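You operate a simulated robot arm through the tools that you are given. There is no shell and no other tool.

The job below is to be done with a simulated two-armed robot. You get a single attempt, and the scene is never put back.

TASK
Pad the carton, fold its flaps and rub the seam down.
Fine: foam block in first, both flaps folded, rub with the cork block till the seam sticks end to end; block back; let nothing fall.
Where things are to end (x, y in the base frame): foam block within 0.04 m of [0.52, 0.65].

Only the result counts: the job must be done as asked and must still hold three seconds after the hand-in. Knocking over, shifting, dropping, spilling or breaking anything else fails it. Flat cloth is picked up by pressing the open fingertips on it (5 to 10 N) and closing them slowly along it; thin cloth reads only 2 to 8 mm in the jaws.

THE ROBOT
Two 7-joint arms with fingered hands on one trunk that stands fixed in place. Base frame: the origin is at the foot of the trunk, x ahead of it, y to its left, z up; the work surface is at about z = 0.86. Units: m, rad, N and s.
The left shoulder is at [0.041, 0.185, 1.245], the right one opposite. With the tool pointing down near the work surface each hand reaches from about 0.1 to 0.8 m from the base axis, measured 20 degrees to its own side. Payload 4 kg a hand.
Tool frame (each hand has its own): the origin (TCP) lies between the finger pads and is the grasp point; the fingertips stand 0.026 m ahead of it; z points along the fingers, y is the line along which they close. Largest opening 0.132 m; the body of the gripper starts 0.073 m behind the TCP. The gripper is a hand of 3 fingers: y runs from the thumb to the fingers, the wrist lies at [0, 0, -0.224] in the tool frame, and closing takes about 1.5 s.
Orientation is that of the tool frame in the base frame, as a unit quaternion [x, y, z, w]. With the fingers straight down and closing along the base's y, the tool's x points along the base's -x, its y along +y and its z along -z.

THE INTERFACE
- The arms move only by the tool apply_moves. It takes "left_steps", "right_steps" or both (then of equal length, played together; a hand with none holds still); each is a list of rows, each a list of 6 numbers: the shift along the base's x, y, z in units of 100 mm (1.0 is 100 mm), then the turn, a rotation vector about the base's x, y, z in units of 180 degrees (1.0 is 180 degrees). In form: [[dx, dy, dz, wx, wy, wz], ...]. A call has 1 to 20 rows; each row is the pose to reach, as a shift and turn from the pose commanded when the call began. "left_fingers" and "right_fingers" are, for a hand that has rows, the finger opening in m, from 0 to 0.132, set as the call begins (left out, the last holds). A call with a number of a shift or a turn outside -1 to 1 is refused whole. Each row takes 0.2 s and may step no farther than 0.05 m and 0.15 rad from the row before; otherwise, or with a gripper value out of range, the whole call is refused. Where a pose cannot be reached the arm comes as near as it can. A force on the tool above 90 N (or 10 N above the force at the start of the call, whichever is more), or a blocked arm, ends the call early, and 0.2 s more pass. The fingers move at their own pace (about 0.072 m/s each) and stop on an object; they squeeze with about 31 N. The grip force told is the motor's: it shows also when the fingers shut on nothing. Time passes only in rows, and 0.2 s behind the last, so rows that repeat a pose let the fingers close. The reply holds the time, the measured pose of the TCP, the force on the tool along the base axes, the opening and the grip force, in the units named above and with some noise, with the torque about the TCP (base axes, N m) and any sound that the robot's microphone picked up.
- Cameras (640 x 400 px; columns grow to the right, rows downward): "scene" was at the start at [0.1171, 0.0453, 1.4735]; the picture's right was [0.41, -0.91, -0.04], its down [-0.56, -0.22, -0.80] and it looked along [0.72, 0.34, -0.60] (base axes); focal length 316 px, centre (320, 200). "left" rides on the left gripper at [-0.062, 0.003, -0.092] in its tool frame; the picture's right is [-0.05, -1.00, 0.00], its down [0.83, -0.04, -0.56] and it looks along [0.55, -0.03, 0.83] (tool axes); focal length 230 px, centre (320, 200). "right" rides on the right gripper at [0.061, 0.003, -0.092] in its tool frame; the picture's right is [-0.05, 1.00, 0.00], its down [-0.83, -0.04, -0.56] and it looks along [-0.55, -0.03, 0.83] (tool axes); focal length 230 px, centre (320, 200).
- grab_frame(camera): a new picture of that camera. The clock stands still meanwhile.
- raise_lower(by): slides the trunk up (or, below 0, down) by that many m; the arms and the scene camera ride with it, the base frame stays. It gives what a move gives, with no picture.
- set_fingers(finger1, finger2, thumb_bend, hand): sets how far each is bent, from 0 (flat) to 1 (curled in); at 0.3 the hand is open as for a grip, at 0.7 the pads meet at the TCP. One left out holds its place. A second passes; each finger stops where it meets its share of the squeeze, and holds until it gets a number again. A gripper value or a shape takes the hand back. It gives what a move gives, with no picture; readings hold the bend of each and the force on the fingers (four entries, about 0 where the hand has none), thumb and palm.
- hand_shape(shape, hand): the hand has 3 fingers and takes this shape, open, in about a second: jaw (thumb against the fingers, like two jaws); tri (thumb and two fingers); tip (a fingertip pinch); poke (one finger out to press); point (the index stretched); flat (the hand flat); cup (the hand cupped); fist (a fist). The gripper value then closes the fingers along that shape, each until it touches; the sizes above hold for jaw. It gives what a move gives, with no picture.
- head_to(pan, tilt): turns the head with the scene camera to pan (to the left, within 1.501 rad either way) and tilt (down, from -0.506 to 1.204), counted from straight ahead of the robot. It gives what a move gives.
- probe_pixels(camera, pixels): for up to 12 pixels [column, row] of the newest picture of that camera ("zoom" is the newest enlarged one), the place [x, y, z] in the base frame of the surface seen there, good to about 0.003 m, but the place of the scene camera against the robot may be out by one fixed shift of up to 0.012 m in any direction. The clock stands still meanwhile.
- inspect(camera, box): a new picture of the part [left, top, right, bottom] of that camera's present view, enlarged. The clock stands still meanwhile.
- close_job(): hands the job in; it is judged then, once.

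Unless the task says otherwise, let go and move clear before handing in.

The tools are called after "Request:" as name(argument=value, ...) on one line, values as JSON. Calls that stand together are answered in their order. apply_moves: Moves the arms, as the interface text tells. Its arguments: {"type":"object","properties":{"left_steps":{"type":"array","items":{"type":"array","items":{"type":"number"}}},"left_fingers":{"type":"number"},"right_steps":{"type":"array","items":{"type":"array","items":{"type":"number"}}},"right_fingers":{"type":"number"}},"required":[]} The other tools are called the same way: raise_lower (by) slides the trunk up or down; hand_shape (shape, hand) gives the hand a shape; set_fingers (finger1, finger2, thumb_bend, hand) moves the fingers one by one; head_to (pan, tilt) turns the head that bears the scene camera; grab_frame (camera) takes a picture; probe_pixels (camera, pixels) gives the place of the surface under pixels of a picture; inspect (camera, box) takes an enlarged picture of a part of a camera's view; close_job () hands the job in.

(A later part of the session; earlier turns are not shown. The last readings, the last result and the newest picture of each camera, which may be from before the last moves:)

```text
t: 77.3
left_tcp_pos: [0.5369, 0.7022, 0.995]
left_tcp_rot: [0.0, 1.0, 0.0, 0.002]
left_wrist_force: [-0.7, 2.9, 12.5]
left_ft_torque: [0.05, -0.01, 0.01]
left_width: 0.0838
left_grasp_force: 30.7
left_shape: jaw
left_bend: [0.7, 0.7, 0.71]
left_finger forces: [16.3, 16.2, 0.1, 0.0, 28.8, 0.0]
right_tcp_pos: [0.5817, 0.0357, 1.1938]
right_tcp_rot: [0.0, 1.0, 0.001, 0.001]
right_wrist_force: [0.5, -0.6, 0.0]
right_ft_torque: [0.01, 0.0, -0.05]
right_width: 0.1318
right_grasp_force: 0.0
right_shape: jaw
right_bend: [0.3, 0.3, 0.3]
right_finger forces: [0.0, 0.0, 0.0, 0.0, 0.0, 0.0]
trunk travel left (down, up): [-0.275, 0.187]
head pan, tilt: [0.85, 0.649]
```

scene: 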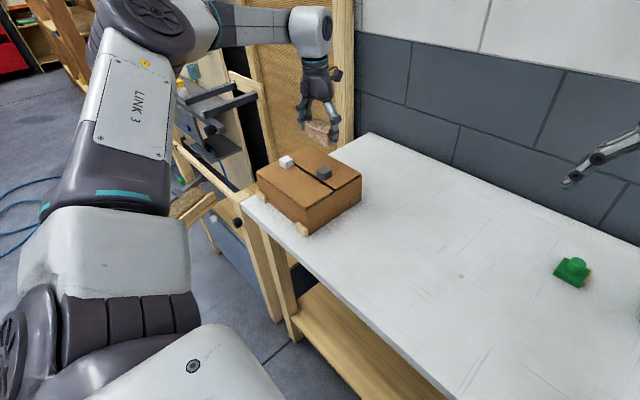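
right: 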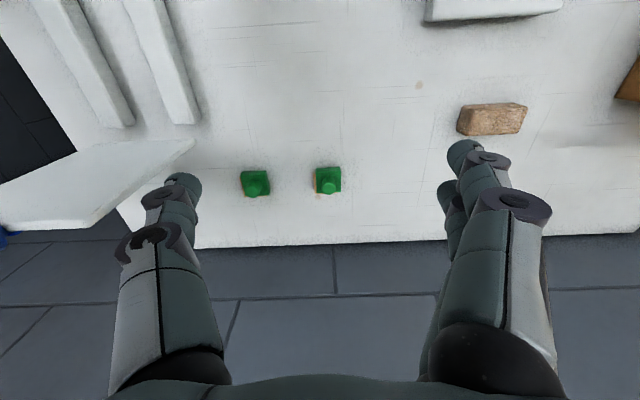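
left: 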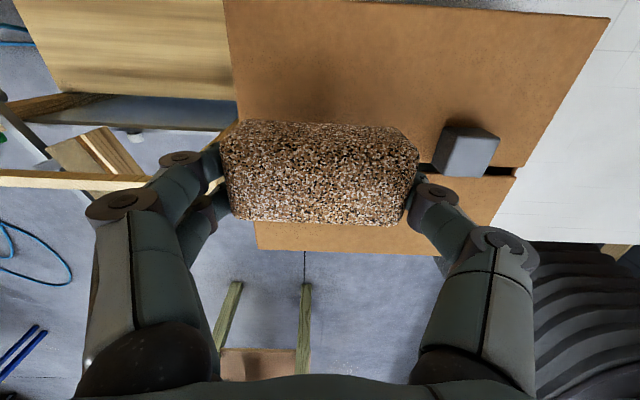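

The press reads 12.5 N up on the cork. I'll rub slowly along y at this end (toward y≈0.735 and back) and watch forces.

Request:
apply_moves(left_steps=[[0, 0.05, 0, 0, 0, 0], [0, 0.1, 0, 0, 0, 0], [0, 0.15, 0, 0, 0, 0], [0, 0.2, 0, 0, 0, 0], [0, 0.25, 0, 0, 0, 0], [0, 0.3, 0, 0, 0, 0], [0, 0.25, 0, 0, 0, 0], [0, 0.2, 0, 0, 0, 0], [0, 0.15, 0, 0, 0, 0], [0, 0.1, 0, 0, 0, 0], [0, 0.05, 0, 0, 0, 0], [0, 0, 0, 0, 0, 0]])

Request:
inspect(camera="scene", box=[240, 110, 380, 230])

Request:
grab_frame(camera="left")

```text
t: 79.9
left_tcp_pos: [0.5367, 0.7037, 0.9942]
left_tcp_rot: [0.0, 1.0, 0.0, 0.001]
left_wrist_force: [0.8, 4.7, 10.3]
left_ft_torque: [0.24, -0.04, 0.0]
left_width: 0.084
left_grasp_force: 30.6
left_shape: jaw
left_bend: [0.71, 0.7, 0.72]
left_finger forces: [16.4, 16.5, 0.0, 0.0, 28.3, 0.0]
right_tcp_pos: [0.5818, 0.0367, 1.193]
right_tcp_rot: [0.0, 1.0, 0.0, 0.0]
right_wrist_force: [0.1, -0.1, -0.4]
right_ft_torque: [0.02, -0.03, 0.0]
right_width: 0.132
right_grasp_force: 0.2
right_shape: jaw
right_bend: [0.3, 0.3, 0.3]
right_finger forces: [0.1, 0.1, 0.0, 0.1, 0.1, 0.0]
trunk travel left (down, up): [-0.275, 0.187]
head pan, tilt: [0.85, 0.649]
```

```text
3.33 times, centred on (310, 170) of scene
```

zoom: 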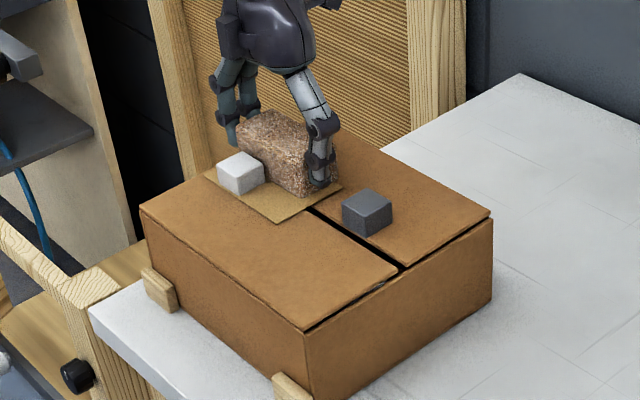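

```text
taken
```

left: 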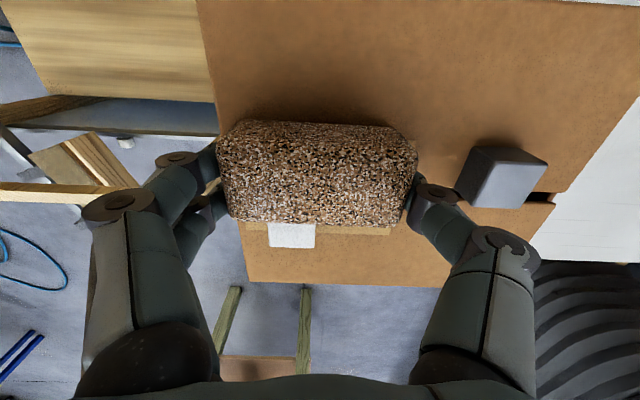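

The rub shows: a tan strip of stuck tape has appeared on the seam by the white tab (zoom (275,200)), from the far end down to about the cork's near end. Now I'll lift, shift to the free (-x) side of the grey tab, and do the other part.

Request:
apply_moves(left_steps=[[0, 0, 0.05, 0, 0, 0], [0, 0, 0.2, 0, 0, 0], [0, 0, 0.45, 0, 0, 0], [-0.1, -0.3, 0.45, 0, 0, 0], [-0.25, -0.7, 0.45, 0, 0, 0], [-0.35, -1.0, 0.45, 0, 0, 0], [-0.35, -1.0, 0.45, 0, 0, 0]])

Request:
inspect(camera="scene", box=[240, 110, 380, 230])

Request:
grab_frame(camera="left")

```text
t: 81.5
left_tcp_pos: [0.5042, 0.6042, 1.0381]
left_tcp_rot: [0.0, 1.0, 0.0, -0.001]
left_wrist_force: [0.7, 0.6, -1.0]
left_ft_torque: [0.04, 0.02, 0.0]
left_width: 0.0835
left_grasp_force: 31.1
left_shape: jaw
left_bend: [0.71, 0.71, 0.72]
left_finger forces: [15.1, 14.9, 0.0, 0.0, 30.0, 0.1]
right_tcp_pos: [0.5844, 0.0377, 1.1925]
right_tcp_rot: [0.001, 1.0, 0.0, 0.0]
right_wrist_force: [-0.2, -0.9, 0.2]
right_ft_torque: [-0.03, 0.02, 0.0]
right_width: 0.1321
right_grasp_force: 0.0
right_shape: jaw
right_bend: [0.3, 0.3, 0.3]
right_finger forces: [0.0, 0.1, 0.1, 0.1, 0.0, 0.0]
trunk travel left (down, up): [-0.275, 0.187]
head pan, tilt: [0.85, 0.649]
```

```text
3.33 times, centred on (310, 170) of scene
```

zoom: 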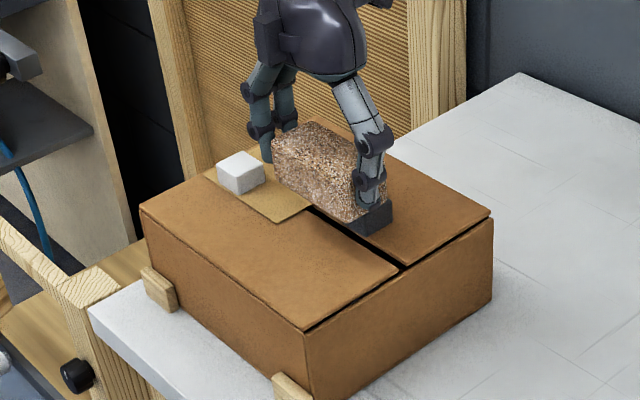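

```text
taken
```

left: 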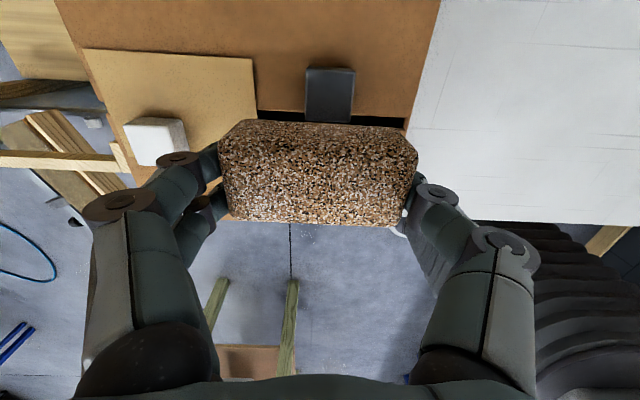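

The tape patch is visible from above at left (170,90), ending near the cork's former near end, and the grey tab stands at (330,95) just beyond the cork. I'll shift 2 mm more to -x for clearance and lower the cork beside the grey tab.

Request:
apply_moves(left_steps=[[-0.02, 0, -0.1, 0, 0, 0], [-0.02, 0, -0.2, 0, 0, 0], [-0.02, 0, -0.3, 0, 0, 0], [-0.02, 0, -0.36, 0, 0, 0], [-0.02, 0, -0.39, 0, 0, 0], [-0.02, 0, -0.39, 0, 0, 0]])

Request:
inspect(camera="scene", box=[240, 110, 380, 230])

Request:
grab_frame(camera="left")

```text
t: 82.9
left_tcp_pos: [0.4998, 0.6034, 1.0007]
left_tcp_rot: [0.0, 1.0, -0.001, 0.0]
left_wrist_force: [-2.9, 0.9, 11.5]
left_ft_torque: [-0.23, -0.46, 0.11]
left_width: 0.0815
left_grasp_force: 30.9
left_shape: jaw
left_bend: [0.72, 0.7, 0.72]
left_finger forces: [13.6, 16.0, 0.0, 0.0, 29.3, 0.0]
right_tcp_pos: [0.582, 0.0362, 1.1934]
right_tcp_rot: [0.0, 1.0, 0.0, 0.001]
right_wrist_force: [0.1, 0.3, 0.3]
right_ft_torque: [-0.02, 0.01, 0.04]
right_width: 0.1319
right_grasp_force: 0.0
right_shape: jaw
right_bend: [0.3, 0.3, 0.3]
right_finger forces: [0.0, 0.1, 0.0, 0.0, 0.0, 0.1]
trunk travel left (down, up): [-0.275, 0.187]
head pan, tilt: [0.85, 0.649]
```

```text
3.33 times, centred on (310, 170) of scene
```

zoom: 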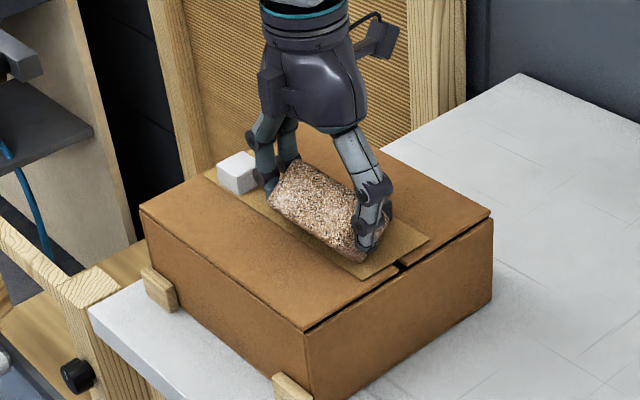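

```text
taken
```

left: 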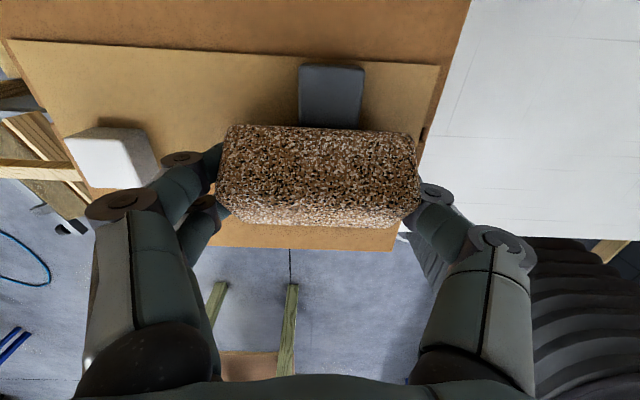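

The tape now runs almost to the near end (zoom (375,270)), but the cork rolled a little and a torque of -0.46 shows it caught the grey tab. I'll lift straight up and check how the cork sits in the fingers.

Request:
apply_moves(left_steps=[[0, 0, 0.05, 0, 0, 0], [0, 0, 0.15, 0, 0, 0], [0, 0, 0.3, 0, 0, 0], [0, 0, 0.4, 0, 0, 0], [0, 0, 0.4, 0, 0, 0]])

Request:
inspect(camera="scene", box=[240, 110, 380, 230])

Request:
inspect(camera="left", box=[180, 30, 460, 270])

```text
t: 84.1
left_tcp_pos: [0.4999, 0.6047, 1.0402]
left_tcp_rot: [0.001, 1.0, 0.0, 0.0]
left_wrist_force: [0.2, 0.1, -1.0]
left_ft_torque: [-0.04, 0.0, 0.04]
left_width: 0.0818
left_grasp_force: 31.4
left_shape: jaw
left_bend: [0.71, 0.7, 0.72]
left_finger forces: [14.1, 14.9, 0.0, 0.0, 29.0, 0.0]
right_tcp_pos: [0.5836, 0.0369, 1.192]
right_tcp_rot: [0.0, 1.0, 0.0, 0.0]
right_wrist_force: [-0.1, 0.1, 0.2]
right_ft_torque: [-0.01, -0.02, -0.04]
right_width: 0.1321
right_grasp_force: 0.1
right_shape: jaw
right_bend: [0.3, 0.3, 0.3]
right_finger forces: [0.0, 0.1, 0.1, 0.0, 0.1, 0.1]
trunk travel left (down, up): [-0.275, 0.187]
head pan, tilt: [0.85, 0.649]
```

```text
3.33 times, centred on (310, 170) of scene
```

zoom: 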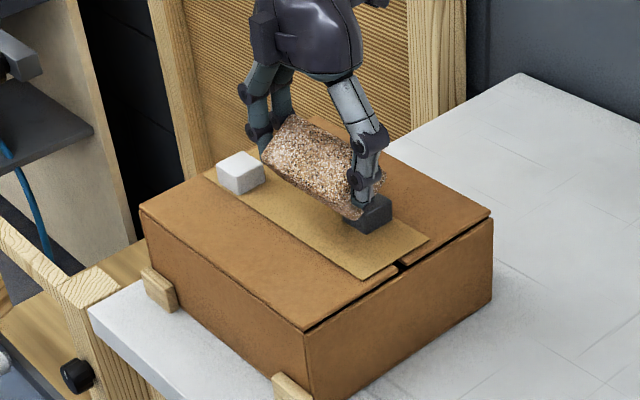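

```text
1.67 times, centred on (320, 150) of left
```

zoom: 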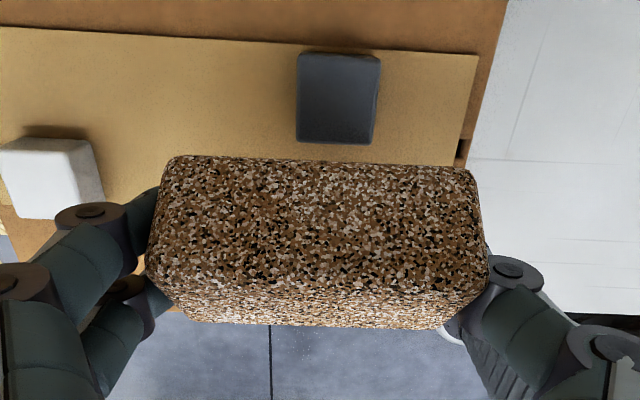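

The cork has rolled about the closing axis: the large face now visible at left zoom (320,220) looks tilted, with a bright band at the bottom edge. I'll probe points across it to find the roll angle.

Request:
probe_pixels(camera="zoom", pixels=[[320, 162], [320, 180], [320, 200], [320, 225], [320, 250], [320, 275], [320, 288], [320, 300], [320, 312], [320, 322], [200, 225], [440, 225]])

```text
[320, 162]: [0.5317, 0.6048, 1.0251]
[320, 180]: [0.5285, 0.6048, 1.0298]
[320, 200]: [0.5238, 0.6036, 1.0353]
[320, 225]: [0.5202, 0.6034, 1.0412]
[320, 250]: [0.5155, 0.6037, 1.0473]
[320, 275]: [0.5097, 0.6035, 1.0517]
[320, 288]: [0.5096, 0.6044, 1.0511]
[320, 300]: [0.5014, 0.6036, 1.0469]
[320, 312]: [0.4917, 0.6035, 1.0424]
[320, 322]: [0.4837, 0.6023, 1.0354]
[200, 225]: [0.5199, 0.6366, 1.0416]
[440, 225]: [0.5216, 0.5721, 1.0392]
```

The probes show the cork has rolled about 35° in the fingers (its old +x face now leans, top corner at (0.510, 1.052)). Before fixing that, I'll probe the grey tab's edge facing the cork and the tape's near end to know exactly what remains.

Request:
probe_pixels(camera="zoom", pixels=[[337, 60], [337, 100], [337, 130], [337, 138], [337, 142], [302, 100], [372, 100], [468, 80], [474, 80], [462, 150], [485, 80], [500, 80]])

Request:
inspect(camera="scene", box=[300, 150, 380, 220])

```text
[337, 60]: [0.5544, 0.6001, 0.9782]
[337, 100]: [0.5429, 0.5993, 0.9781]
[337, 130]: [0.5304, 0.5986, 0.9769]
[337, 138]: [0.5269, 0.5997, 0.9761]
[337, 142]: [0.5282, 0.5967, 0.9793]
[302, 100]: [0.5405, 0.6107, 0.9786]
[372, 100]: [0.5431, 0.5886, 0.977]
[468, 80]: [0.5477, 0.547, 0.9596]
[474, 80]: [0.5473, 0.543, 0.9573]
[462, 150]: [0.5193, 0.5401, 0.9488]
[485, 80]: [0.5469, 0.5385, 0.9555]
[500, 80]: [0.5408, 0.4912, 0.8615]
```

```text
5.71 times, centred on (340, 185) of scene
```

zoom: 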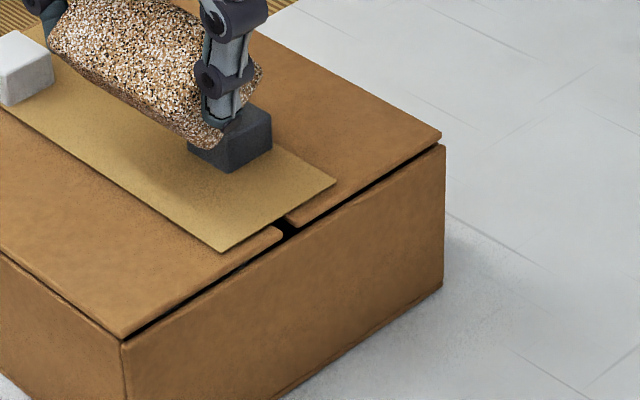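

The tape now ends just short of the flap's near end (zoom (278,216) vs flap end (285,230)). I'll probe those points to see how many millimetres of seam remain open.

Request:
probe_pixels(camera="zoom", pixels=[[277, 212], [270, 215], [325, 183], [330, 183], [222, 246], [225, 252], [275, 232], [284, 238], [295, 218], [340, 188], [430, 140], [130, 325]])

```text
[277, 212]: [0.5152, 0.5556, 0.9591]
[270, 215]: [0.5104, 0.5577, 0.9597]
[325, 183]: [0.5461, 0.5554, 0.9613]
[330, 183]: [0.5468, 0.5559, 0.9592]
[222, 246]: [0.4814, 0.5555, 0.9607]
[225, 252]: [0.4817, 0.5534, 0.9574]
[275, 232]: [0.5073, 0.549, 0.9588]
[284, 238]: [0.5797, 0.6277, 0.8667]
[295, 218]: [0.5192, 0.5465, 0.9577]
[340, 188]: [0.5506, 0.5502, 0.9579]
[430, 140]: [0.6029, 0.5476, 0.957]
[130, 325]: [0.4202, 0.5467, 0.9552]
```

The tape's near end sits only ~8 mm inside the flap end, which may simply be its designed length. I'll look at the far end by the white tab to see whether the same inset shows there.

Request:
inspect(camera="scene", box=[265, 135, 345, 200])

Request:
grab_frame(camera="left")

```text
6.15 times, centred on (305, 168) of scene
```

zoom: 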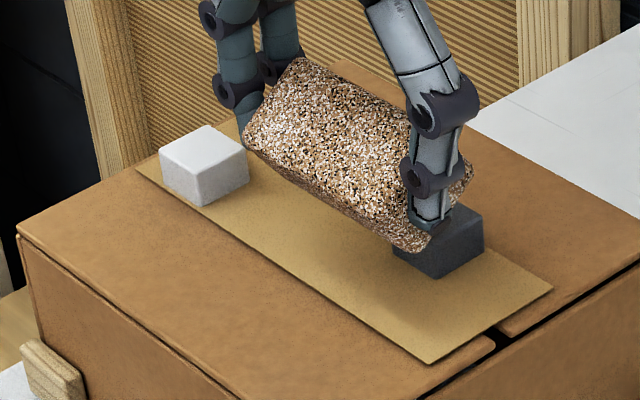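

```text
taken
```

left: 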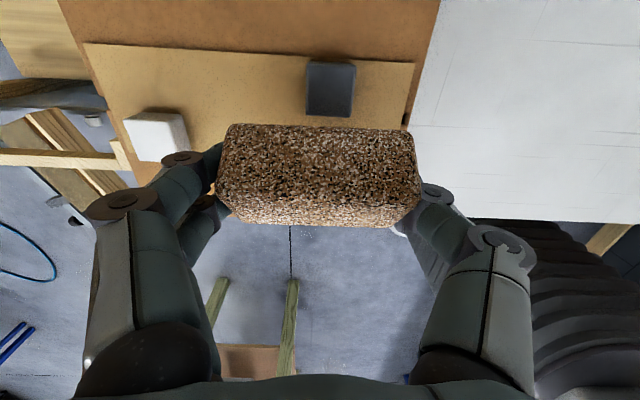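

Seen from above, the tape runs from left (83,42) to (414,63) with the same ~10 px inset at both flap ends, so the seam looks stuck over its full length. I'll raise the cork and carry it back over the table, then check the finished seam unobstructed.

Request:
apply_moves(left_steps=[[0, 0, 0.3, 0, 0, 0], [0, 0, 0.6, 0, 0, 0], [0.2, -0.3, 0.6, 0, 0, 0], [0.4, -0.6, 0.6, 0, 0, 0], [0.6, -0.9, 0.6, 0, 0, 0], [0.7, -1.0, 0.6, 0, 0, 0], [0.7, -1.0, 0.6, 0, 0, 0]])

Request:
apply_moves(left_steps=[[0.15, -0.35, 0, 0, 0, 0], [0.3, -0.7, 0, 0, 0, 0], [0.4, -1.0, 0, 0, 0, 0], [0.4, -1.0, 0, 0, 0, 0]])

Request:
apply_moves(left_steps=[[0, -0.35, 0, 0, 0, 0], [0, -0.7, 0, 0, 0, 0], [0, -0.74, 0, 0, 0, 0], [0, -0.74, 0, 0, 0, 0]])

Request:
grab_frame(camera="left")

Request:
inspect(camera="scene", box=[250, 130, 370, 230])

```text
t: 85.7
left_tcp_pos: [0.5706, 0.5036, 1.0981]
left_tcp_rot: [0.0, 1.0, 0.0, 0.0]
left_wrist_force: [0.1, -0.4, 0.1]
left_ft_torque: [0.02, 0.0, 0.0]
left_width: 0.0822
left_grasp_force: 31.0
left_shape: jaw
left_bend: [0.71, 0.7, 0.72]
left_finger forces: [14.1, 15.0, 0.1, 0.1, 29.0, 0.0]
right_tcp_pos: [0.5818, 0.0367, 1.1916]
right_tcp_rot: [0.0, 1.0, 0.0, 0.0]
right_wrist_force: [0.4, -0.1, 0.6]
right_ft_torque: [0.01, -0.01, 0.0]
right_width: 0.1319
right_grasp_force: 0.1
right_shape: jaw
right_bend: [0.3, 0.3, 0.3]
right_finger forces: [0.0, 0.1, 0.0, 0.0, 0.0, 0.0]
trunk travel left (down, up): [-0.275, 0.187]
head pan, tilt: [0.85, 0.649]
```

```text
t: 86.7
left_tcp_pos: [0.6093, 0.4056, 1.0991]
left_tcp_rot: [0.0, 1.0, 0.0, 0.001]
left_wrist_force: [-0.2, 0.4, -0.6]
left_ft_torque: [-0.02, 0.04, 0.0]
left_width: 0.082
left_grasp_force: 31.4
left_shape: jaw
left_bend: [0.71, 0.7, 0.72]
left_finger forces: [14.0, 15.1, 0.0, 0.0, 28.9, 0.0]
right_tcp_pos: [0.5821, 0.0388, 1.1915]
right_tcp_rot: [0.0, 1.0, 0.001, 0.0]
right_wrist_force: [1.3, 0.1, 0.3]
right_ft_torque: [0.02, 0.01, 0.0]
right_width: 0.132
right_grasp_force: 0.1
right_shape: jaw
right_bend: [0.3, 0.3, 0.3]
right_finger forces: [0.0, 0.0, 0.1, 0.0, 0.0, 0.0]
trunk travel left (down, up): [-0.275, 0.187]
head pan, tilt: [0.85, 0.649]
```

```text
t: 87.7
left_tcp_pos: [0.6101, 0.3292, 1.0975]
left_tcp_rot: [0.0, 1.0, 0.0, -0.001]
left_wrist_force: [0.7, -0.7, -0.8]
left_ft_torque: [-0.02, 0.0, 0.01]
left_width: 0.0822
left_grasp_force: 31.1
left_shape: jaw
left_bend: [0.71, 0.7, 0.72]
left_finger forces: [14.1, 15.0, 0.0, 0.1, 28.8, 0.0]
right_tcp_pos: [0.5829, 0.0372, 1.1925]
right_tcp_rot: [0.0, 1.0, -0.001, 0.001]
right_wrist_force: [-0.8, -0.2, 0.7]
right_ft_torque: [0.0, -0.01, 0.0]
right_width: 0.1319
right_grasp_force: 0.2
right_shape: jaw
right_bend: [0.3, 0.3, 0.3]
right_finger forces: [0.0, 0.0, 0.1, 0.0, 0.1, 0.0]
trunk travel left (down, up): [-0.275, 0.187]
head pan, tilt: [0.85, 0.649]
```

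```text
taken
```

left: 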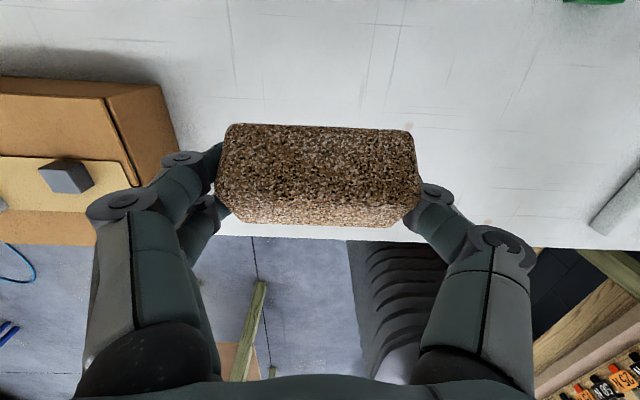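

```text
4.00 times, centred on (310, 180) of scene
```

zoom: 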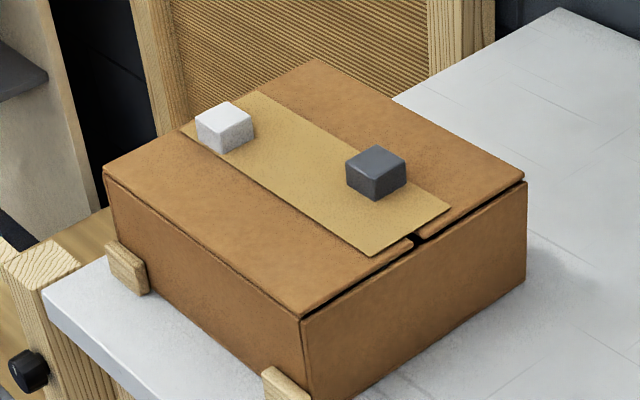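

The strip now shows as one continuous rectangle on the seam in the scene zoom, from (220,110) to (410,230). I'll probe the far and near strip ends against the flap ends to compare their insets.

Request:
probe_pixels(camera="zoom", pixels=[[184, 131], [190, 128], [255, 94], [250, 98], [262, 90], [268, 86], [150, 148], [160, 143], [290, 74], [300, 68], [380, 250], [445, 210]])

Request:
inspect(camera="scene", box=[270, 135, 330, 175])

```text
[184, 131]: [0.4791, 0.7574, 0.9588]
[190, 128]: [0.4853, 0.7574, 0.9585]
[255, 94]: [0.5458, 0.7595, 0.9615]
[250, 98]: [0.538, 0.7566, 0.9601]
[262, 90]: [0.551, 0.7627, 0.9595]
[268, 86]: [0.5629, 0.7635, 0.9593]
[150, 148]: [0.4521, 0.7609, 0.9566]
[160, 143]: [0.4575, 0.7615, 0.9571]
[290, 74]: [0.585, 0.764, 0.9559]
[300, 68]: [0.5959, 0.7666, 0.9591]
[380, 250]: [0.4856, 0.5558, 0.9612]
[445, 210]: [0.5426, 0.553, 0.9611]
```

```text
10.00 times, centred on (300, 155) of scene
```

zoom: 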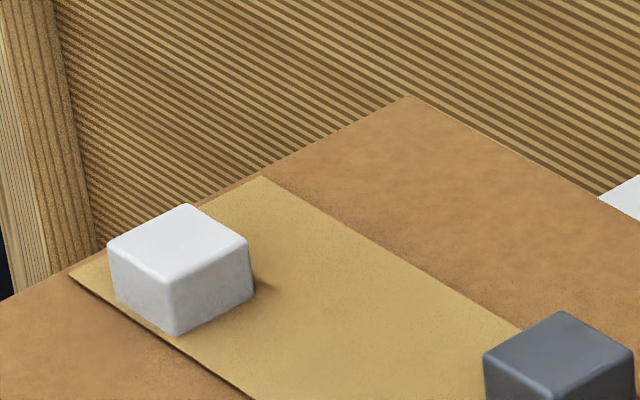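

Strip ends lie 7 mm inside the flap at both ends (y 0.7595 vs 0.7666 and 0.5535 vs 0.546), so the tape is complete end to end. Next is returning the cork; to gain reach near the table I'll lower the trunk by 40 mm with the hand held high.

Request:
raise_lower(by=-0.04)

```text
t: 88.5
left_tcp_pos: [0.6091, 0.33, 1.0607]
left_tcp_rot: [0.001, 1.0, 0.0, 0.001]
left_wrist_force: [-0.9, -0.2, -0.9]
left_ft_torque: [0.05, -0.01, -0.02]
left_width: 0.082
left_grasp_force: 31.1
left_shape: jaw
left_bend: [0.71, 0.7, 0.72]
left_finger forces: [14.0, 15.0, 0.0, 0.1, 29.1, 0.0]
right_tcp_pos: [0.5818, 0.0365, 1.1539]
right_tcp_rot: [0.0, 1.0, 0.0, 0.0]
right_wrist_force: [1.2, 0.0, -0.1]
right_ft_torque: [-0.02, 0.01, 0.01]
right_width: 0.1319
right_grasp_force: 0.0
right_shape: jaw
right_bend: [0.3, 0.3, 0.3]
right_finger forces: [0.0, 0.0, 0.0, 0.0, 0.0, 0.1]
trunk travel left (down, up): [-0.235, 0.227]
head pan, tilt: [0.85, 0.649]
```

The hand is at (0.609, 0.330, 1.061). Since the cork leans about 35° toward -x in the grip, I'll try tilting the hand +35° about y here in free air so that the cork's base becomes level.

Request:
apply_moves(left_steps=[[0, 0, 0, 0, 0.04, 0], [0, 0, 0, 0, 0.08, 0], [0, 0, 0, 0, 0.12, 0], [0, 0, 0, 0, 0.16, 0], [0, 0, 0, 0, 0.19, 0], [0, 0, 0, 0, 0.19, 0]])

Request:
grab_frame(camera="left")

Request:
grab_frame(camera="scene")

```text
t: 89.9
left_tcp_pos: [0.5837, 0.3342, 1.047]
left_tcp_rot: [0.0, 0.956, -0.001, -0.292]
left_wrist_force: [0.0, 0.0, -0.6]
left_ft_torque: [0.02, 0.0, -0.02]
left_width: 0.0821
left_grasp_force: 31.2
left_shape: jaw
left_bend: [0.71, 0.7, 0.72]
left_finger forces: [14.1, 15.0, 0.0, 0.1, 28.9, 0.0]
left hand out of reach, approached as far as the arm can: row 4, 5, 6
right_tcp_pos: [0.5825, 0.0357, 1.1528]
right_tcp_rot: [0.0, 1.0, 0.0, 0.0]
right_wrist_force: [0.7, -0.6, 0.5]
right_ft_torque: [0.02, 0.01, -0.05]
right_width: 0.1318
right_grasp_force: 0.0
right_shape: jaw
right_bend: [0.3, 0.3, 0.3]
right_finger forces: [0.1, 0.1, 0.0, 0.0, 0.0, 0.0]
trunk travel left (down, up): [-0.235, 0.227]
head pan, tilt: [0.85, 0.649]
```

```text
taken
```

left: 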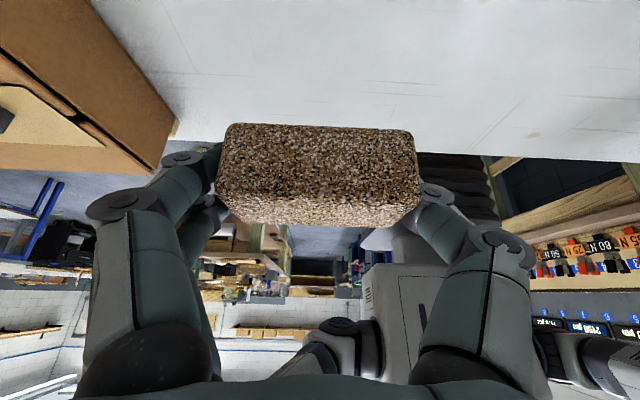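

```text
taken
```

scene: 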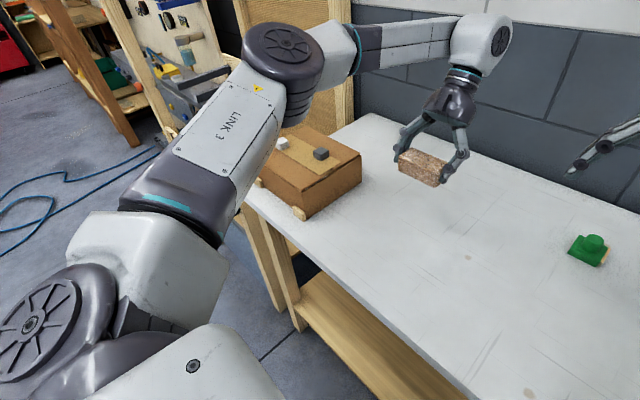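

The tilt was reached (34° about y), though the hand drew back to (0.584, 0.334, 1.047). The cork now looks level in the scene picture at (423,170), so I'll move to a free spot at x≈0.535 and lower it near the table.

Request:
apply_moves(left_steps=[[-0.12, -0.01, -0.2, 0, 0, 0], [-0.25, -0.02, -0.45, 0, 0, 0], [-0.4, -0.03, -0.7, 0, 0, 0], [-0.49, -0.04, -0.95, 0, 0, 0], [-0.49, -0.04, -0.95, 0, 0, 0]])

Request:
grab_frame(camera="left")

Request:
inspect(camera="scene", box=[340, 120, 520, 260])

```text
t: 91.1
left_tcp_pos: [0.5356, 0.3298, 0.9538]
left_tcp_rot: [0.0, 0.956, 0.0, -0.293]
left_wrist_force: [0.4, 1.0, -0.6]
left_ft_torque: [0.01, -0.03, -0.03]
left_width: 0.0823
left_grasp_force: 30.8
left_shape: jaw
left_bend: [0.71, 0.7, 0.72]
left_finger forces: [14.0, 15.0, 0.0, 0.1, 29.0, 0.0]
right_tcp_pos: [0.5824, 0.0377, 1.1513]
right_tcp_rot: [0.0, 1.0, 0.001, 0.0]
right_wrist_force: [-0.7, 0.5, 0.5]
right_ft_torque: [0.03, 0.01, -0.02]
right_width: 0.1317
right_grasp_force: 0.0
right_shape: jaw
right_bend: [0.3, 0.3, 0.3]
right_finger forces: [0.0, 0.0, 0.0, 0.0, 0.0, 0.0]
trunk travel left (down, up): [-0.235, 0.227]
head pan, tilt: [0.85, 0.649]
```

```text
taken
```

left: 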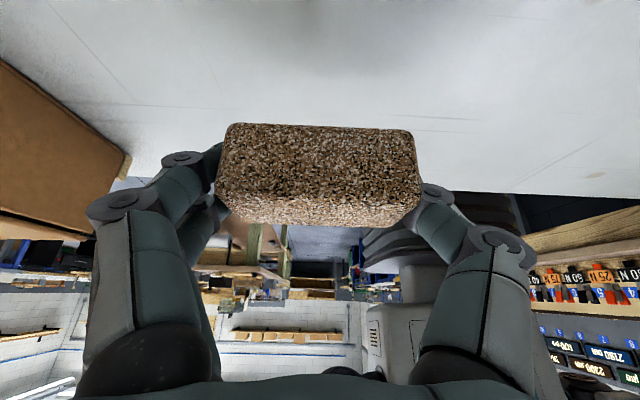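

```text
2.86 times, centred on (430, 190) of scene
```

zoom: 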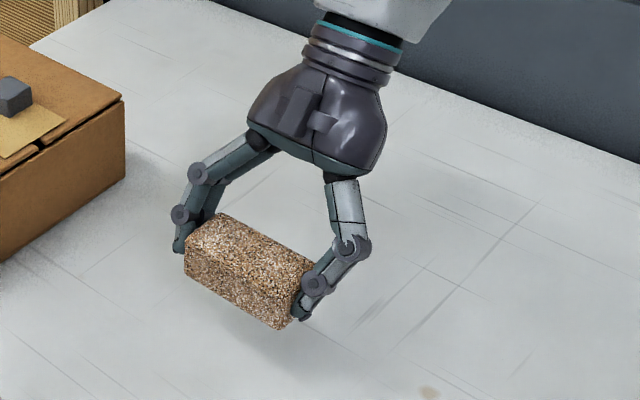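

The cork appears level just above the table at zoom (250,270). I'll probe its faces to confirm the level before setting it down.

Request:
probe_pixels(camera="left", pixels=[[320, 130], [320, 145], [320, 160], [320, 175], [320, 190], [320, 200], [320, 208], [320, 215], [320, 222], [260, 170], [380, 170], [320, 100]])

Request:
probe_pixels(camera="zoom", pixels=[[215, 222], [250, 240], [290, 262], [200, 235], [240, 260], [280, 280], [190, 265], [230, 290], [275, 318]])

```text
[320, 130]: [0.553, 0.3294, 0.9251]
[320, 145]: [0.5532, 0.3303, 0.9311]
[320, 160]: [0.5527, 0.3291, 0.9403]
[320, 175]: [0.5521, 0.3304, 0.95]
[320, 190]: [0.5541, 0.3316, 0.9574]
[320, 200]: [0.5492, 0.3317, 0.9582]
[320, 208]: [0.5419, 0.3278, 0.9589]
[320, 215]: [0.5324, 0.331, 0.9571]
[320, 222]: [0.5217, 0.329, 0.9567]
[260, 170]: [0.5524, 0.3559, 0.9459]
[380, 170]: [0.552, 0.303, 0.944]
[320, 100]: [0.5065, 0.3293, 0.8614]
```

```text
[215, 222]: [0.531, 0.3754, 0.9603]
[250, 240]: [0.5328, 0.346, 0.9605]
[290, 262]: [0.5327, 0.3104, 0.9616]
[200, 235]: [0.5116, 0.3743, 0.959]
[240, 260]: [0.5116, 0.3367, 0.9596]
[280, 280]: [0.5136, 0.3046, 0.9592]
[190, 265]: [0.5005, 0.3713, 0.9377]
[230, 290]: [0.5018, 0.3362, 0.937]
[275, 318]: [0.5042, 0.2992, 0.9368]
```

Cork top is flat at z≈0.958 and its +x face vertical, so it is level within a degree or two. I'll lower it close to the table and then inch down to contact.

Request:
apply_moves(left_steps=[[0, 0, -0.2, 0, 0, 0], [0, 0, -0.4, 0, 0, 0], [0, 0, -0.5, 0, 0, 0], [0, 0, -0.56, 0, 0, 0], [0, 0, -0.56, 0, 0, 0]])

Request:
apply_moves(left_steps=[[0, 0, -0.01, 0, 0, 0], [0, 0, -0.02, 0, 0, 0], [0, 0, -0.03, 0, 0, 0], [0, 0, -0.04, 0, 0, 0], [0, 0, -0.04, 0, 0, 0]])

```text
t: 92.3
left_tcp_pos: [0.5352, 0.3293, 0.8971]
left_tcp_rot: [0.0, 0.956, -0.001, -0.294]
left_wrist_force: [-0.8, 0.2, -0.7]
left_ft_torque: [0.03, -0.05, 0.02]
left_width: 0.082
left_grasp_force: 30.8
left_shape: jaw
left_bend: [0.71, 0.7, 0.72]
left_finger forces: [14.0, 15.1, 0.0, 0.0, 29.2, 0.0]
right_tcp_pos: [0.5835, 0.037, 1.1519]
right_tcp_rot: [0.0, 1.0, 0.0, -0.001]
right_wrist_force: [-1.2, -0.7, 0.1]
right_ft_torque: [0.03, 0.01, -0.03]
right_width: 0.1318
right_grasp_force: 0.0
right_shape: jaw
right_bend: [0.3, 0.3, 0.3]
right_finger forces: [0.0, 0.0, 0.0, 0.0, 0.0, 0.0]
trunk travel left (down, up): [-0.235, 0.227]
head pan, tilt: [0.85, 0.649]
```

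```text
t: 93.5
left_tcp_pos: [0.5323, 0.3296, 0.8939]
left_tcp_rot: [0.0, 0.956, 0.0, -0.294]
left_wrist_force: [0.9, -0.2, -1.0]
left_ft_torque: [-0.03, -0.02, 0.0]
left_width: 0.0822
left_grasp_force: 31.2
left_shape: jaw
left_bend: [0.71, 0.7, 0.72]
left_finger forces: [14.0, 15.0, 0.0, 0.1, 29.1, 0.1]
left hand out of reach, approached as far as the arm can: row 4
right_tcp_pos: [0.5832, 0.0353, 1.1515]
right_tcp_rot: [0.0, 1.0, 0.0, 0.0]
right_wrist_force: [-0.2, -0.1, -0.3]
right_ft_torque: [-0.01, 0.0, -0.01]
right_width: 0.132
right_grasp_force: 0.1
right_shape: jaw
right_bend: [0.3, 0.3, 0.3]
right_finger forces: [0.0, 0.1, 0.0, 0.0, 0.0, 0.0]
trunk travel left (down, up): [-0.235, 0.227]
head pan, tilt: [0.85, 0.649]
```

The arm ran out of range at z≈0.894 just before contact. I'll lift a bit, lower the trunk another 60 mm for more range, and then set the cork down.

Request:
apply_moves(left_steps=[[0, 0, 0.3, 0, 0, 0], [0, 0, 0.6, 0, 0, 0], [0, 0, 0.85, 0, 0, 0], [0, 0, 0.85, 0, 0, 0]])

Request:
raise_lower(by=-0.06)

```text
t: 94.5
left_tcp_pos: [0.5364, 0.3274, 0.9775]
left_tcp_rot: [0.001, 0.956, 0.001, -0.294]
left_wrist_force: [-0.5, 0.1, -1.0]
left_ft_torque: [0.02, 0.0, 0.0]
left_width: 0.0822
left_grasp_force: 31.6
left_shape: jaw
left_bend: [0.71, 0.7, 0.72]
left_finger forces: [14.0, 14.9, 0.0, 0.0, 29.1, 0.0]
right_tcp_pos: [0.5832, 0.0376, 1.1512]
right_tcp_rot: [0.0, 1.0, 0.0, -0.001]
right_wrist_force: [-0.6, 0.1, -0.3]
right_ft_torque: [0.03, -0.02, -0.01]
right_width: 0.1319
right_grasp_force: 0.1
right_shape: jaw
right_bend: [0.3, 0.3, 0.3]
right_finger forces: [0.1, 0.1, 0.0, 0.0, 0.0, 0.0]
trunk travel left (down, up): [-0.235, 0.227]
head pan, tilt: [0.85, 0.649]
```

```text
t: 95.5
left_tcp_pos: [0.5352, 0.3278, 0.9183]
left_tcp_rot: [0.0, 0.956, 0.0, -0.294]
left_wrist_force: [0.5, 0.2, -1.7]
left_ft_torque: [-0.01, -0.02, -0.02]
left_width: 0.0818
left_grasp_force: 31.1
left_shape: jaw
left_bend: [0.71, 0.7, 0.72]
left_finger forces: [14.1, 15.0, 0.0, 0.0, 29.1, 0.0]
right_tcp_pos: [0.5824, 0.0373, 1.0937]
right_tcp_rot: [0.0, 1.0, 0.0, 0.001]
right_wrist_force: [0.1, -0.4, 0.7]
right_ft_torque: [0.01, 0.01, -0.02]
right_width: 0.1319
right_grasp_force: 0.1
right_shape: jaw
right_bend: [0.3, 0.3, 0.3]
right_finger forces: [0.1, 0.0, 0.0, 0.0, 0.0, 0.0]
trunk travel left (down, up): [-0.175, 0.287]
head pan, tilt: [0.85, 0.649]
```

The hand is at z≈0.918 after the trunk move. I'll lower 20 mm, then creep toward contact.

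Request:
apply_moves(left_steps=[[0, 0, -0.08, 0, 0, 0], [0, 0, -0.16, 0, 0, 0], [0, 0, -0.21, 0, 0, 0], [0, 0, -0.23, 0, 0, 0], [0, 0, -0.24, 0, 0, 0], [0, 0, -0.25, 0, 0, 0], [0, 0, -0.25, 0, 0, 0]])

```text
t: 97.1
left_tcp_pos: [0.5359, 0.3289, 0.893]
left_tcp_rot: [0.0, 0.956, 0.0, -0.294]
left_wrist_force: [0.3, 0.0, 4.0]
left_ft_torque: [-0.13, 0.03, 0.01]
left_width: 0.0821
left_grasp_force: 31.1
left_shape: jaw
left_bend: [0.71, 0.7, 0.72]
left_finger forces: [13.9, 15.1, 0.0, 0.0, 29.0, 0.1]
right_tcp_pos: [0.5828, 0.0368, 1.0922]
right_tcp_rot: [0.001, 1.0, 0.001, -0.001]
right_wrist_force: [-1.4, 0.2, -0.4]
right_ft_torque: [0.01, -0.03, -0.01]
right_width: 0.1317
right_grasp_force: 0.1
right_shape: jaw
right_bend: [0.3, 0.3, 0.3]
right_finger forces: [0.1, 0.0, 0.1, 0.1, 0.0, 0.0]
trunk travel left (down, up): [-0.175, 0.287]
head pan, tilt: [0.85, 0.649]
```

Contact shows 4 N. I'll press 1 mm more so the base seats flush, then open the fingers to let it stand.

Request:
apply_moves(left_steps=[[0, 0, -0.01, 0, 0, 0], [0, 0, -0.015, 0, 0, 0], [0, 0, -0.015, 0, 0, 0]])

Request:
inspect(camera="scene", box=[340, 120, 520, 260])

```text
t: 97.9
left_tcp_pos: [0.5353, 0.3282, 0.8928]
left_tcp_rot: [0.0, 0.956, 0.0, -0.293]
left_wrist_force: [1.1, 3.4, 18.1]
left_ft_torque: [-0.03, 0.19, -0.01]
left_width: 0.0824
left_grasp_force: 30.8
left_shape: jaw
left_bend: [0.71, 0.7, 0.72]
left_finger forces: [15.3, 15.0, 0.0, 0.0, 26.5, 0.1]
right_tcp_pos: [0.5803, 0.0351, 1.0926]
right_tcp_rot: [0.0, 1.0, 0.0, 0.001]
right_wrist_force: [0.7, 0.3, 0.2]
right_ft_torque: [-0.02, 0.0, -0.03]
right_width: 0.1317
right_grasp_force: 0.0
right_shape: jaw
right_bend: [0.3, 0.3, 0.3]
right_finger forces: [0.0, 0.0, 0.1, 0.0, 0.0, 0.0]
trunk travel left (down, up): [-0.175, 0.287]
head pan, tilt: [0.85, 0.649]
```

```text
2.86 times, centred on (430, 190) of scene
```

zoom: 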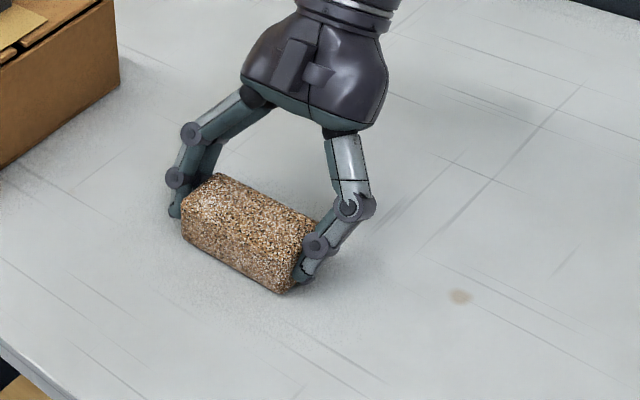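

The cork stands flush on the table with 18 N. I'll ease up 1 mm and open the fingers.

Request:
apply_moves(left_steps=[[0, 0, 0.01, 0, 0, 0], [0, 0, 0.01, 0, 0, 0]])

Request:
apply_moves(left_steps=[[0, 0, 0, 0, 0, 0], [0, 0, 0, 0, 0, 0], [0, 0, 0, 0, 0, 0], [0, 0, 0, 0, 0, 0], [0, 0, 0, 0, 0, 0]], left_fingers=0.132)

Request:
grab_frame(camera="left")

Request:
inspect(camera="scene", box=[340, 120, 520, 260])

```text
t: 98.5
left_tcp_pos: [0.5348, 0.3294, 0.8918]
left_tcp_rot: [0.0, 0.956, 0.0, -0.294]
left_wrist_force: [1.6, 3.2, 13.1]
left_ft_torque: [-0.02, 0.1, -0.03]
left_width: 0.0824
left_grasp_force: 30.3
left_shape: jaw
left_bend: [0.71, 0.7, 0.72]
left_finger forces: [15.1, 15.1, 0.0, 0.0, 26.7, 0.1]
right_tcp_pos: [0.5829, 0.0363, 1.093]
right_tcp_rot: [0.0, 1.0, 0.0, 0.0]
right_wrist_force: [0.5, -0.1, 0.1]
right_ft_torque: [-0.02, 0.01, 0.04]
right_width: 0.1319
right_grasp_force: 0.1
right_shape: jaw
right_bend: [0.3, 0.3, 0.3]
right_finger forces: [0.0, 0.1, 0.0, 0.1, 0.0, 0.0]
trunk travel left (down, up): [-0.175, 0.287]
head pan, tilt: [0.85, 0.649]
```

```text
t: 99.7
left_tcp_pos: [0.5364, 0.3289, 0.893]
left_tcp_rot: [0.0, 0.956, 0.0, -0.293]
left_wrist_force: [-0.2, 0.0, -0.3]
left_ft_torque: [0.02, 0.03, 0.01]
left_width: 0.1318
left_grasp_force: 0.1
left_shape: jaw
left_bend: [0.3, 0.3, 0.3]
left_finger forces: [0.1, 0.0, 0.0, 0.0, 0.1, 0.1]
right_tcp_pos: [0.5829, 0.0354, 1.092]
right_tcp_rot: [0.0, 1.0, 0.0, 0.001]
right_wrist_force: [-0.6, -0.6, 0.2]
right_ft_torque: [-0.03, 0.01, 0.0]
right_width: 0.1321
right_grasp_force: 0.0
right_shape: jaw
right_bend: [0.3, 0.3, 0.3]
right_finger forces: [0.0, 0.0, 0.0, 0.0, 0.0, 0.0]
trunk travel left (down, up): [-0.175, 0.287]
head pan, tilt: [0.85, 0.649]
```

```text
taken
```

left: 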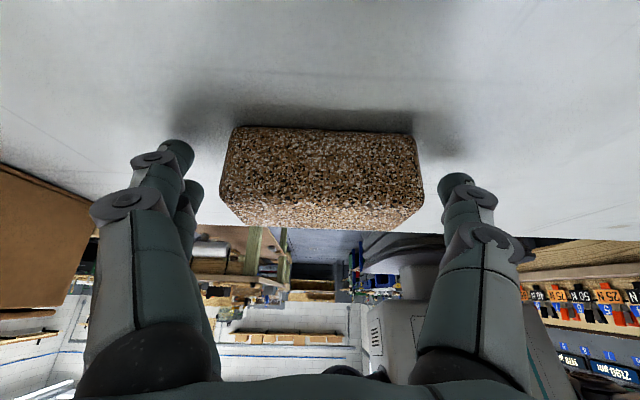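

```text
2.86 times, centred on (430, 190) of scene
```

zoom: 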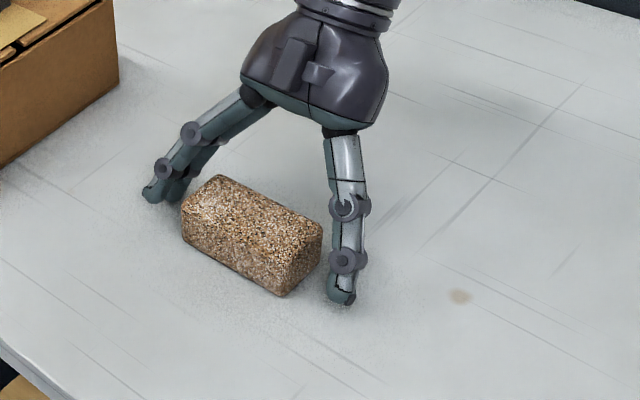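

The cork stands flat and free at zoom (250,235). I'll lift the hand up and turn it back to vertical for a clean regrip.

Request:
apply_moves(left_steps=[[0, 0, 0.3, 0, 0, 0], [0, 0, 0.6, 0, 0, 0], [0, 0, 0.9, 0, 0, 0], [0, 0, 0.9, 0, -0.04, 0], [0, 0, 0.9, 0, -0.08, 0], [0, 0, 0.9, 0, -0.12, 0], [0, 0, 0.9, 0, -0.16, 0], [0, 0, 0.9, 0, -0.189, 0], [0, 0, 0.9, 0, -0.189, 0]])

Request:
grab_frame(camera="left")

```text
t: 101.7
left_tcp_pos: [0.5364, 0.3281, 0.9819]
left_tcp_rot: [0.0, 1.0, 0.0, 0.0]
left_wrist_force: [0.3, 0.8, -0.6]
left_ft_torque: [0.02, 0.01, -0.01]
left_width: 0.132
left_grasp_force: 0.0
left_shape: jaw
left_bend: [0.3, 0.3, 0.3]
left_finger forces: [0.0, 0.0, 0.1, 0.1, 0.0, 0.0]
right_tcp_pos: [0.5821, 0.0372, 1.091]
right_tcp_rot: [0.0, 1.0, 0.001, 0.0]
right_wrist_force: [0.0, 0.4, -0.9]
right_ft_torque: [0.04, 0.03, 0.0]
right_width: 0.132
right_grasp_force: 0.0
right_shape: jaw
right_bend: [0.3, 0.3, 0.3]
right_finger forces: [0.1, 0.0, 0.1, 0.0, 0.0, 0.0]
trunk travel left (down, up): [-0.175, 0.287]
head pan, tilt: [0.85, 0.649]
```

```text
taken
```

left: 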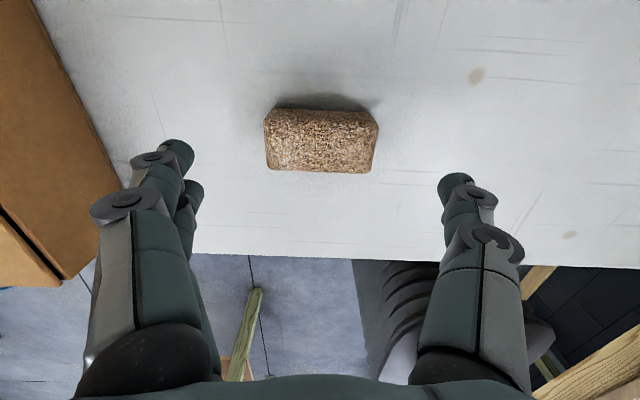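

The hand is vertical again above the cork at left (320,140). I'll probe the cork to centre the regrip.

Request:
probe_pixels(camera="left", pixels=[[320, 112], [320, 118], [320, 125], [320, 140], [320, 155], [320, 165], [320, 170], [270, 140], [372, 142], [275, 140], [367, 142], [320, 141]])

Request:
inspect(camera="left", box=[240, 80, 400, 190])

```text
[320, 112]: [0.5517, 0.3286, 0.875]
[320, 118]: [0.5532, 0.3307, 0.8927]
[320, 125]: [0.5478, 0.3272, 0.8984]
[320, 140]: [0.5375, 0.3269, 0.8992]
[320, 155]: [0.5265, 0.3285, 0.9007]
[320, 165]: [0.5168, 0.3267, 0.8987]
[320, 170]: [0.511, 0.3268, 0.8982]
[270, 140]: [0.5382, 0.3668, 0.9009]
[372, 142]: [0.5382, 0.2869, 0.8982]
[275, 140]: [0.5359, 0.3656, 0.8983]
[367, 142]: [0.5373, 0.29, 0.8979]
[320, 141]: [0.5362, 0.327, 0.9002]
```

```text
3.64 times, centred on (320, 135) of left
```

zoom: 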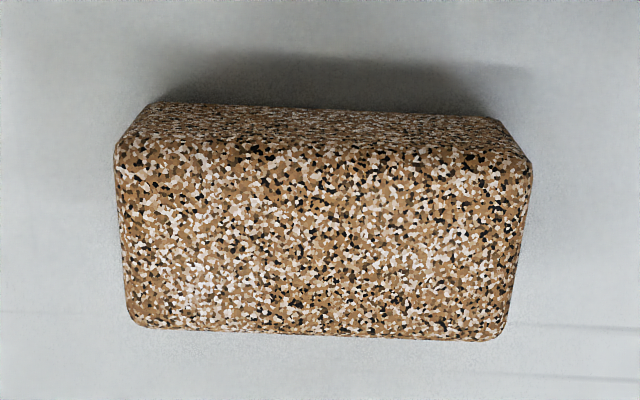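

The cork's centre is (0.532, 0.327), top at 0.899, still square to y. I'll descend centred on it to z≈0.891 and grip its ends again.

Request:
apply_moves(left_steps=[[-0.02, 0, -0.3, 0, 0, 0], [-0.04, -0.01, -0.6, 0, 0, 0], [-0.04, -0.01, -0.8, 0, 0, 0], [-0.04, -0.01, -0.91, 0, 0, 0], [-0.04, -0.01, -0.91, 0, 0, 0]])

```text
t: 102.9
left_tcp_pos: [0.534, 0.3269, 0.8888]
left_tcp_rot: [0.0, 1.0, 0.0, -0.002]
left_wrist_force: [0.0, -0.4, 0.8]
left_ft_torque: [-0.01, 0.0, -0.01]
left_width: 0.1316
left_grasp_force: 0.0
left_shape: jaw
left_bend: [0.3, 0.3, 0.3]
left_finger forces: [0.0, 0.0, 0.0, 0.0, 0.0, 0.1]
right_tcp_pos: [0.5827, 0.037, 1.0926]
right_tcp_rot: [0.0, 1.0, 0.0, 0.0]
right_wrist_force: [0.6, 0.9, 0.0]
right_ft_torque: [-0.03, -0.02, -0.01]
right_width: 0.1319
right_grasp_force: 0.1
right_shape: jaw
right_bend: [0.3, 0.3, 0.3]
right_finger forces: [0.0, 0.1, 0.0, 0.0, 0.0, 0.0]
trunk travel left (down, up): [-0.175, 0.287]
head pan, tilt: [0.85, 0.649]
```

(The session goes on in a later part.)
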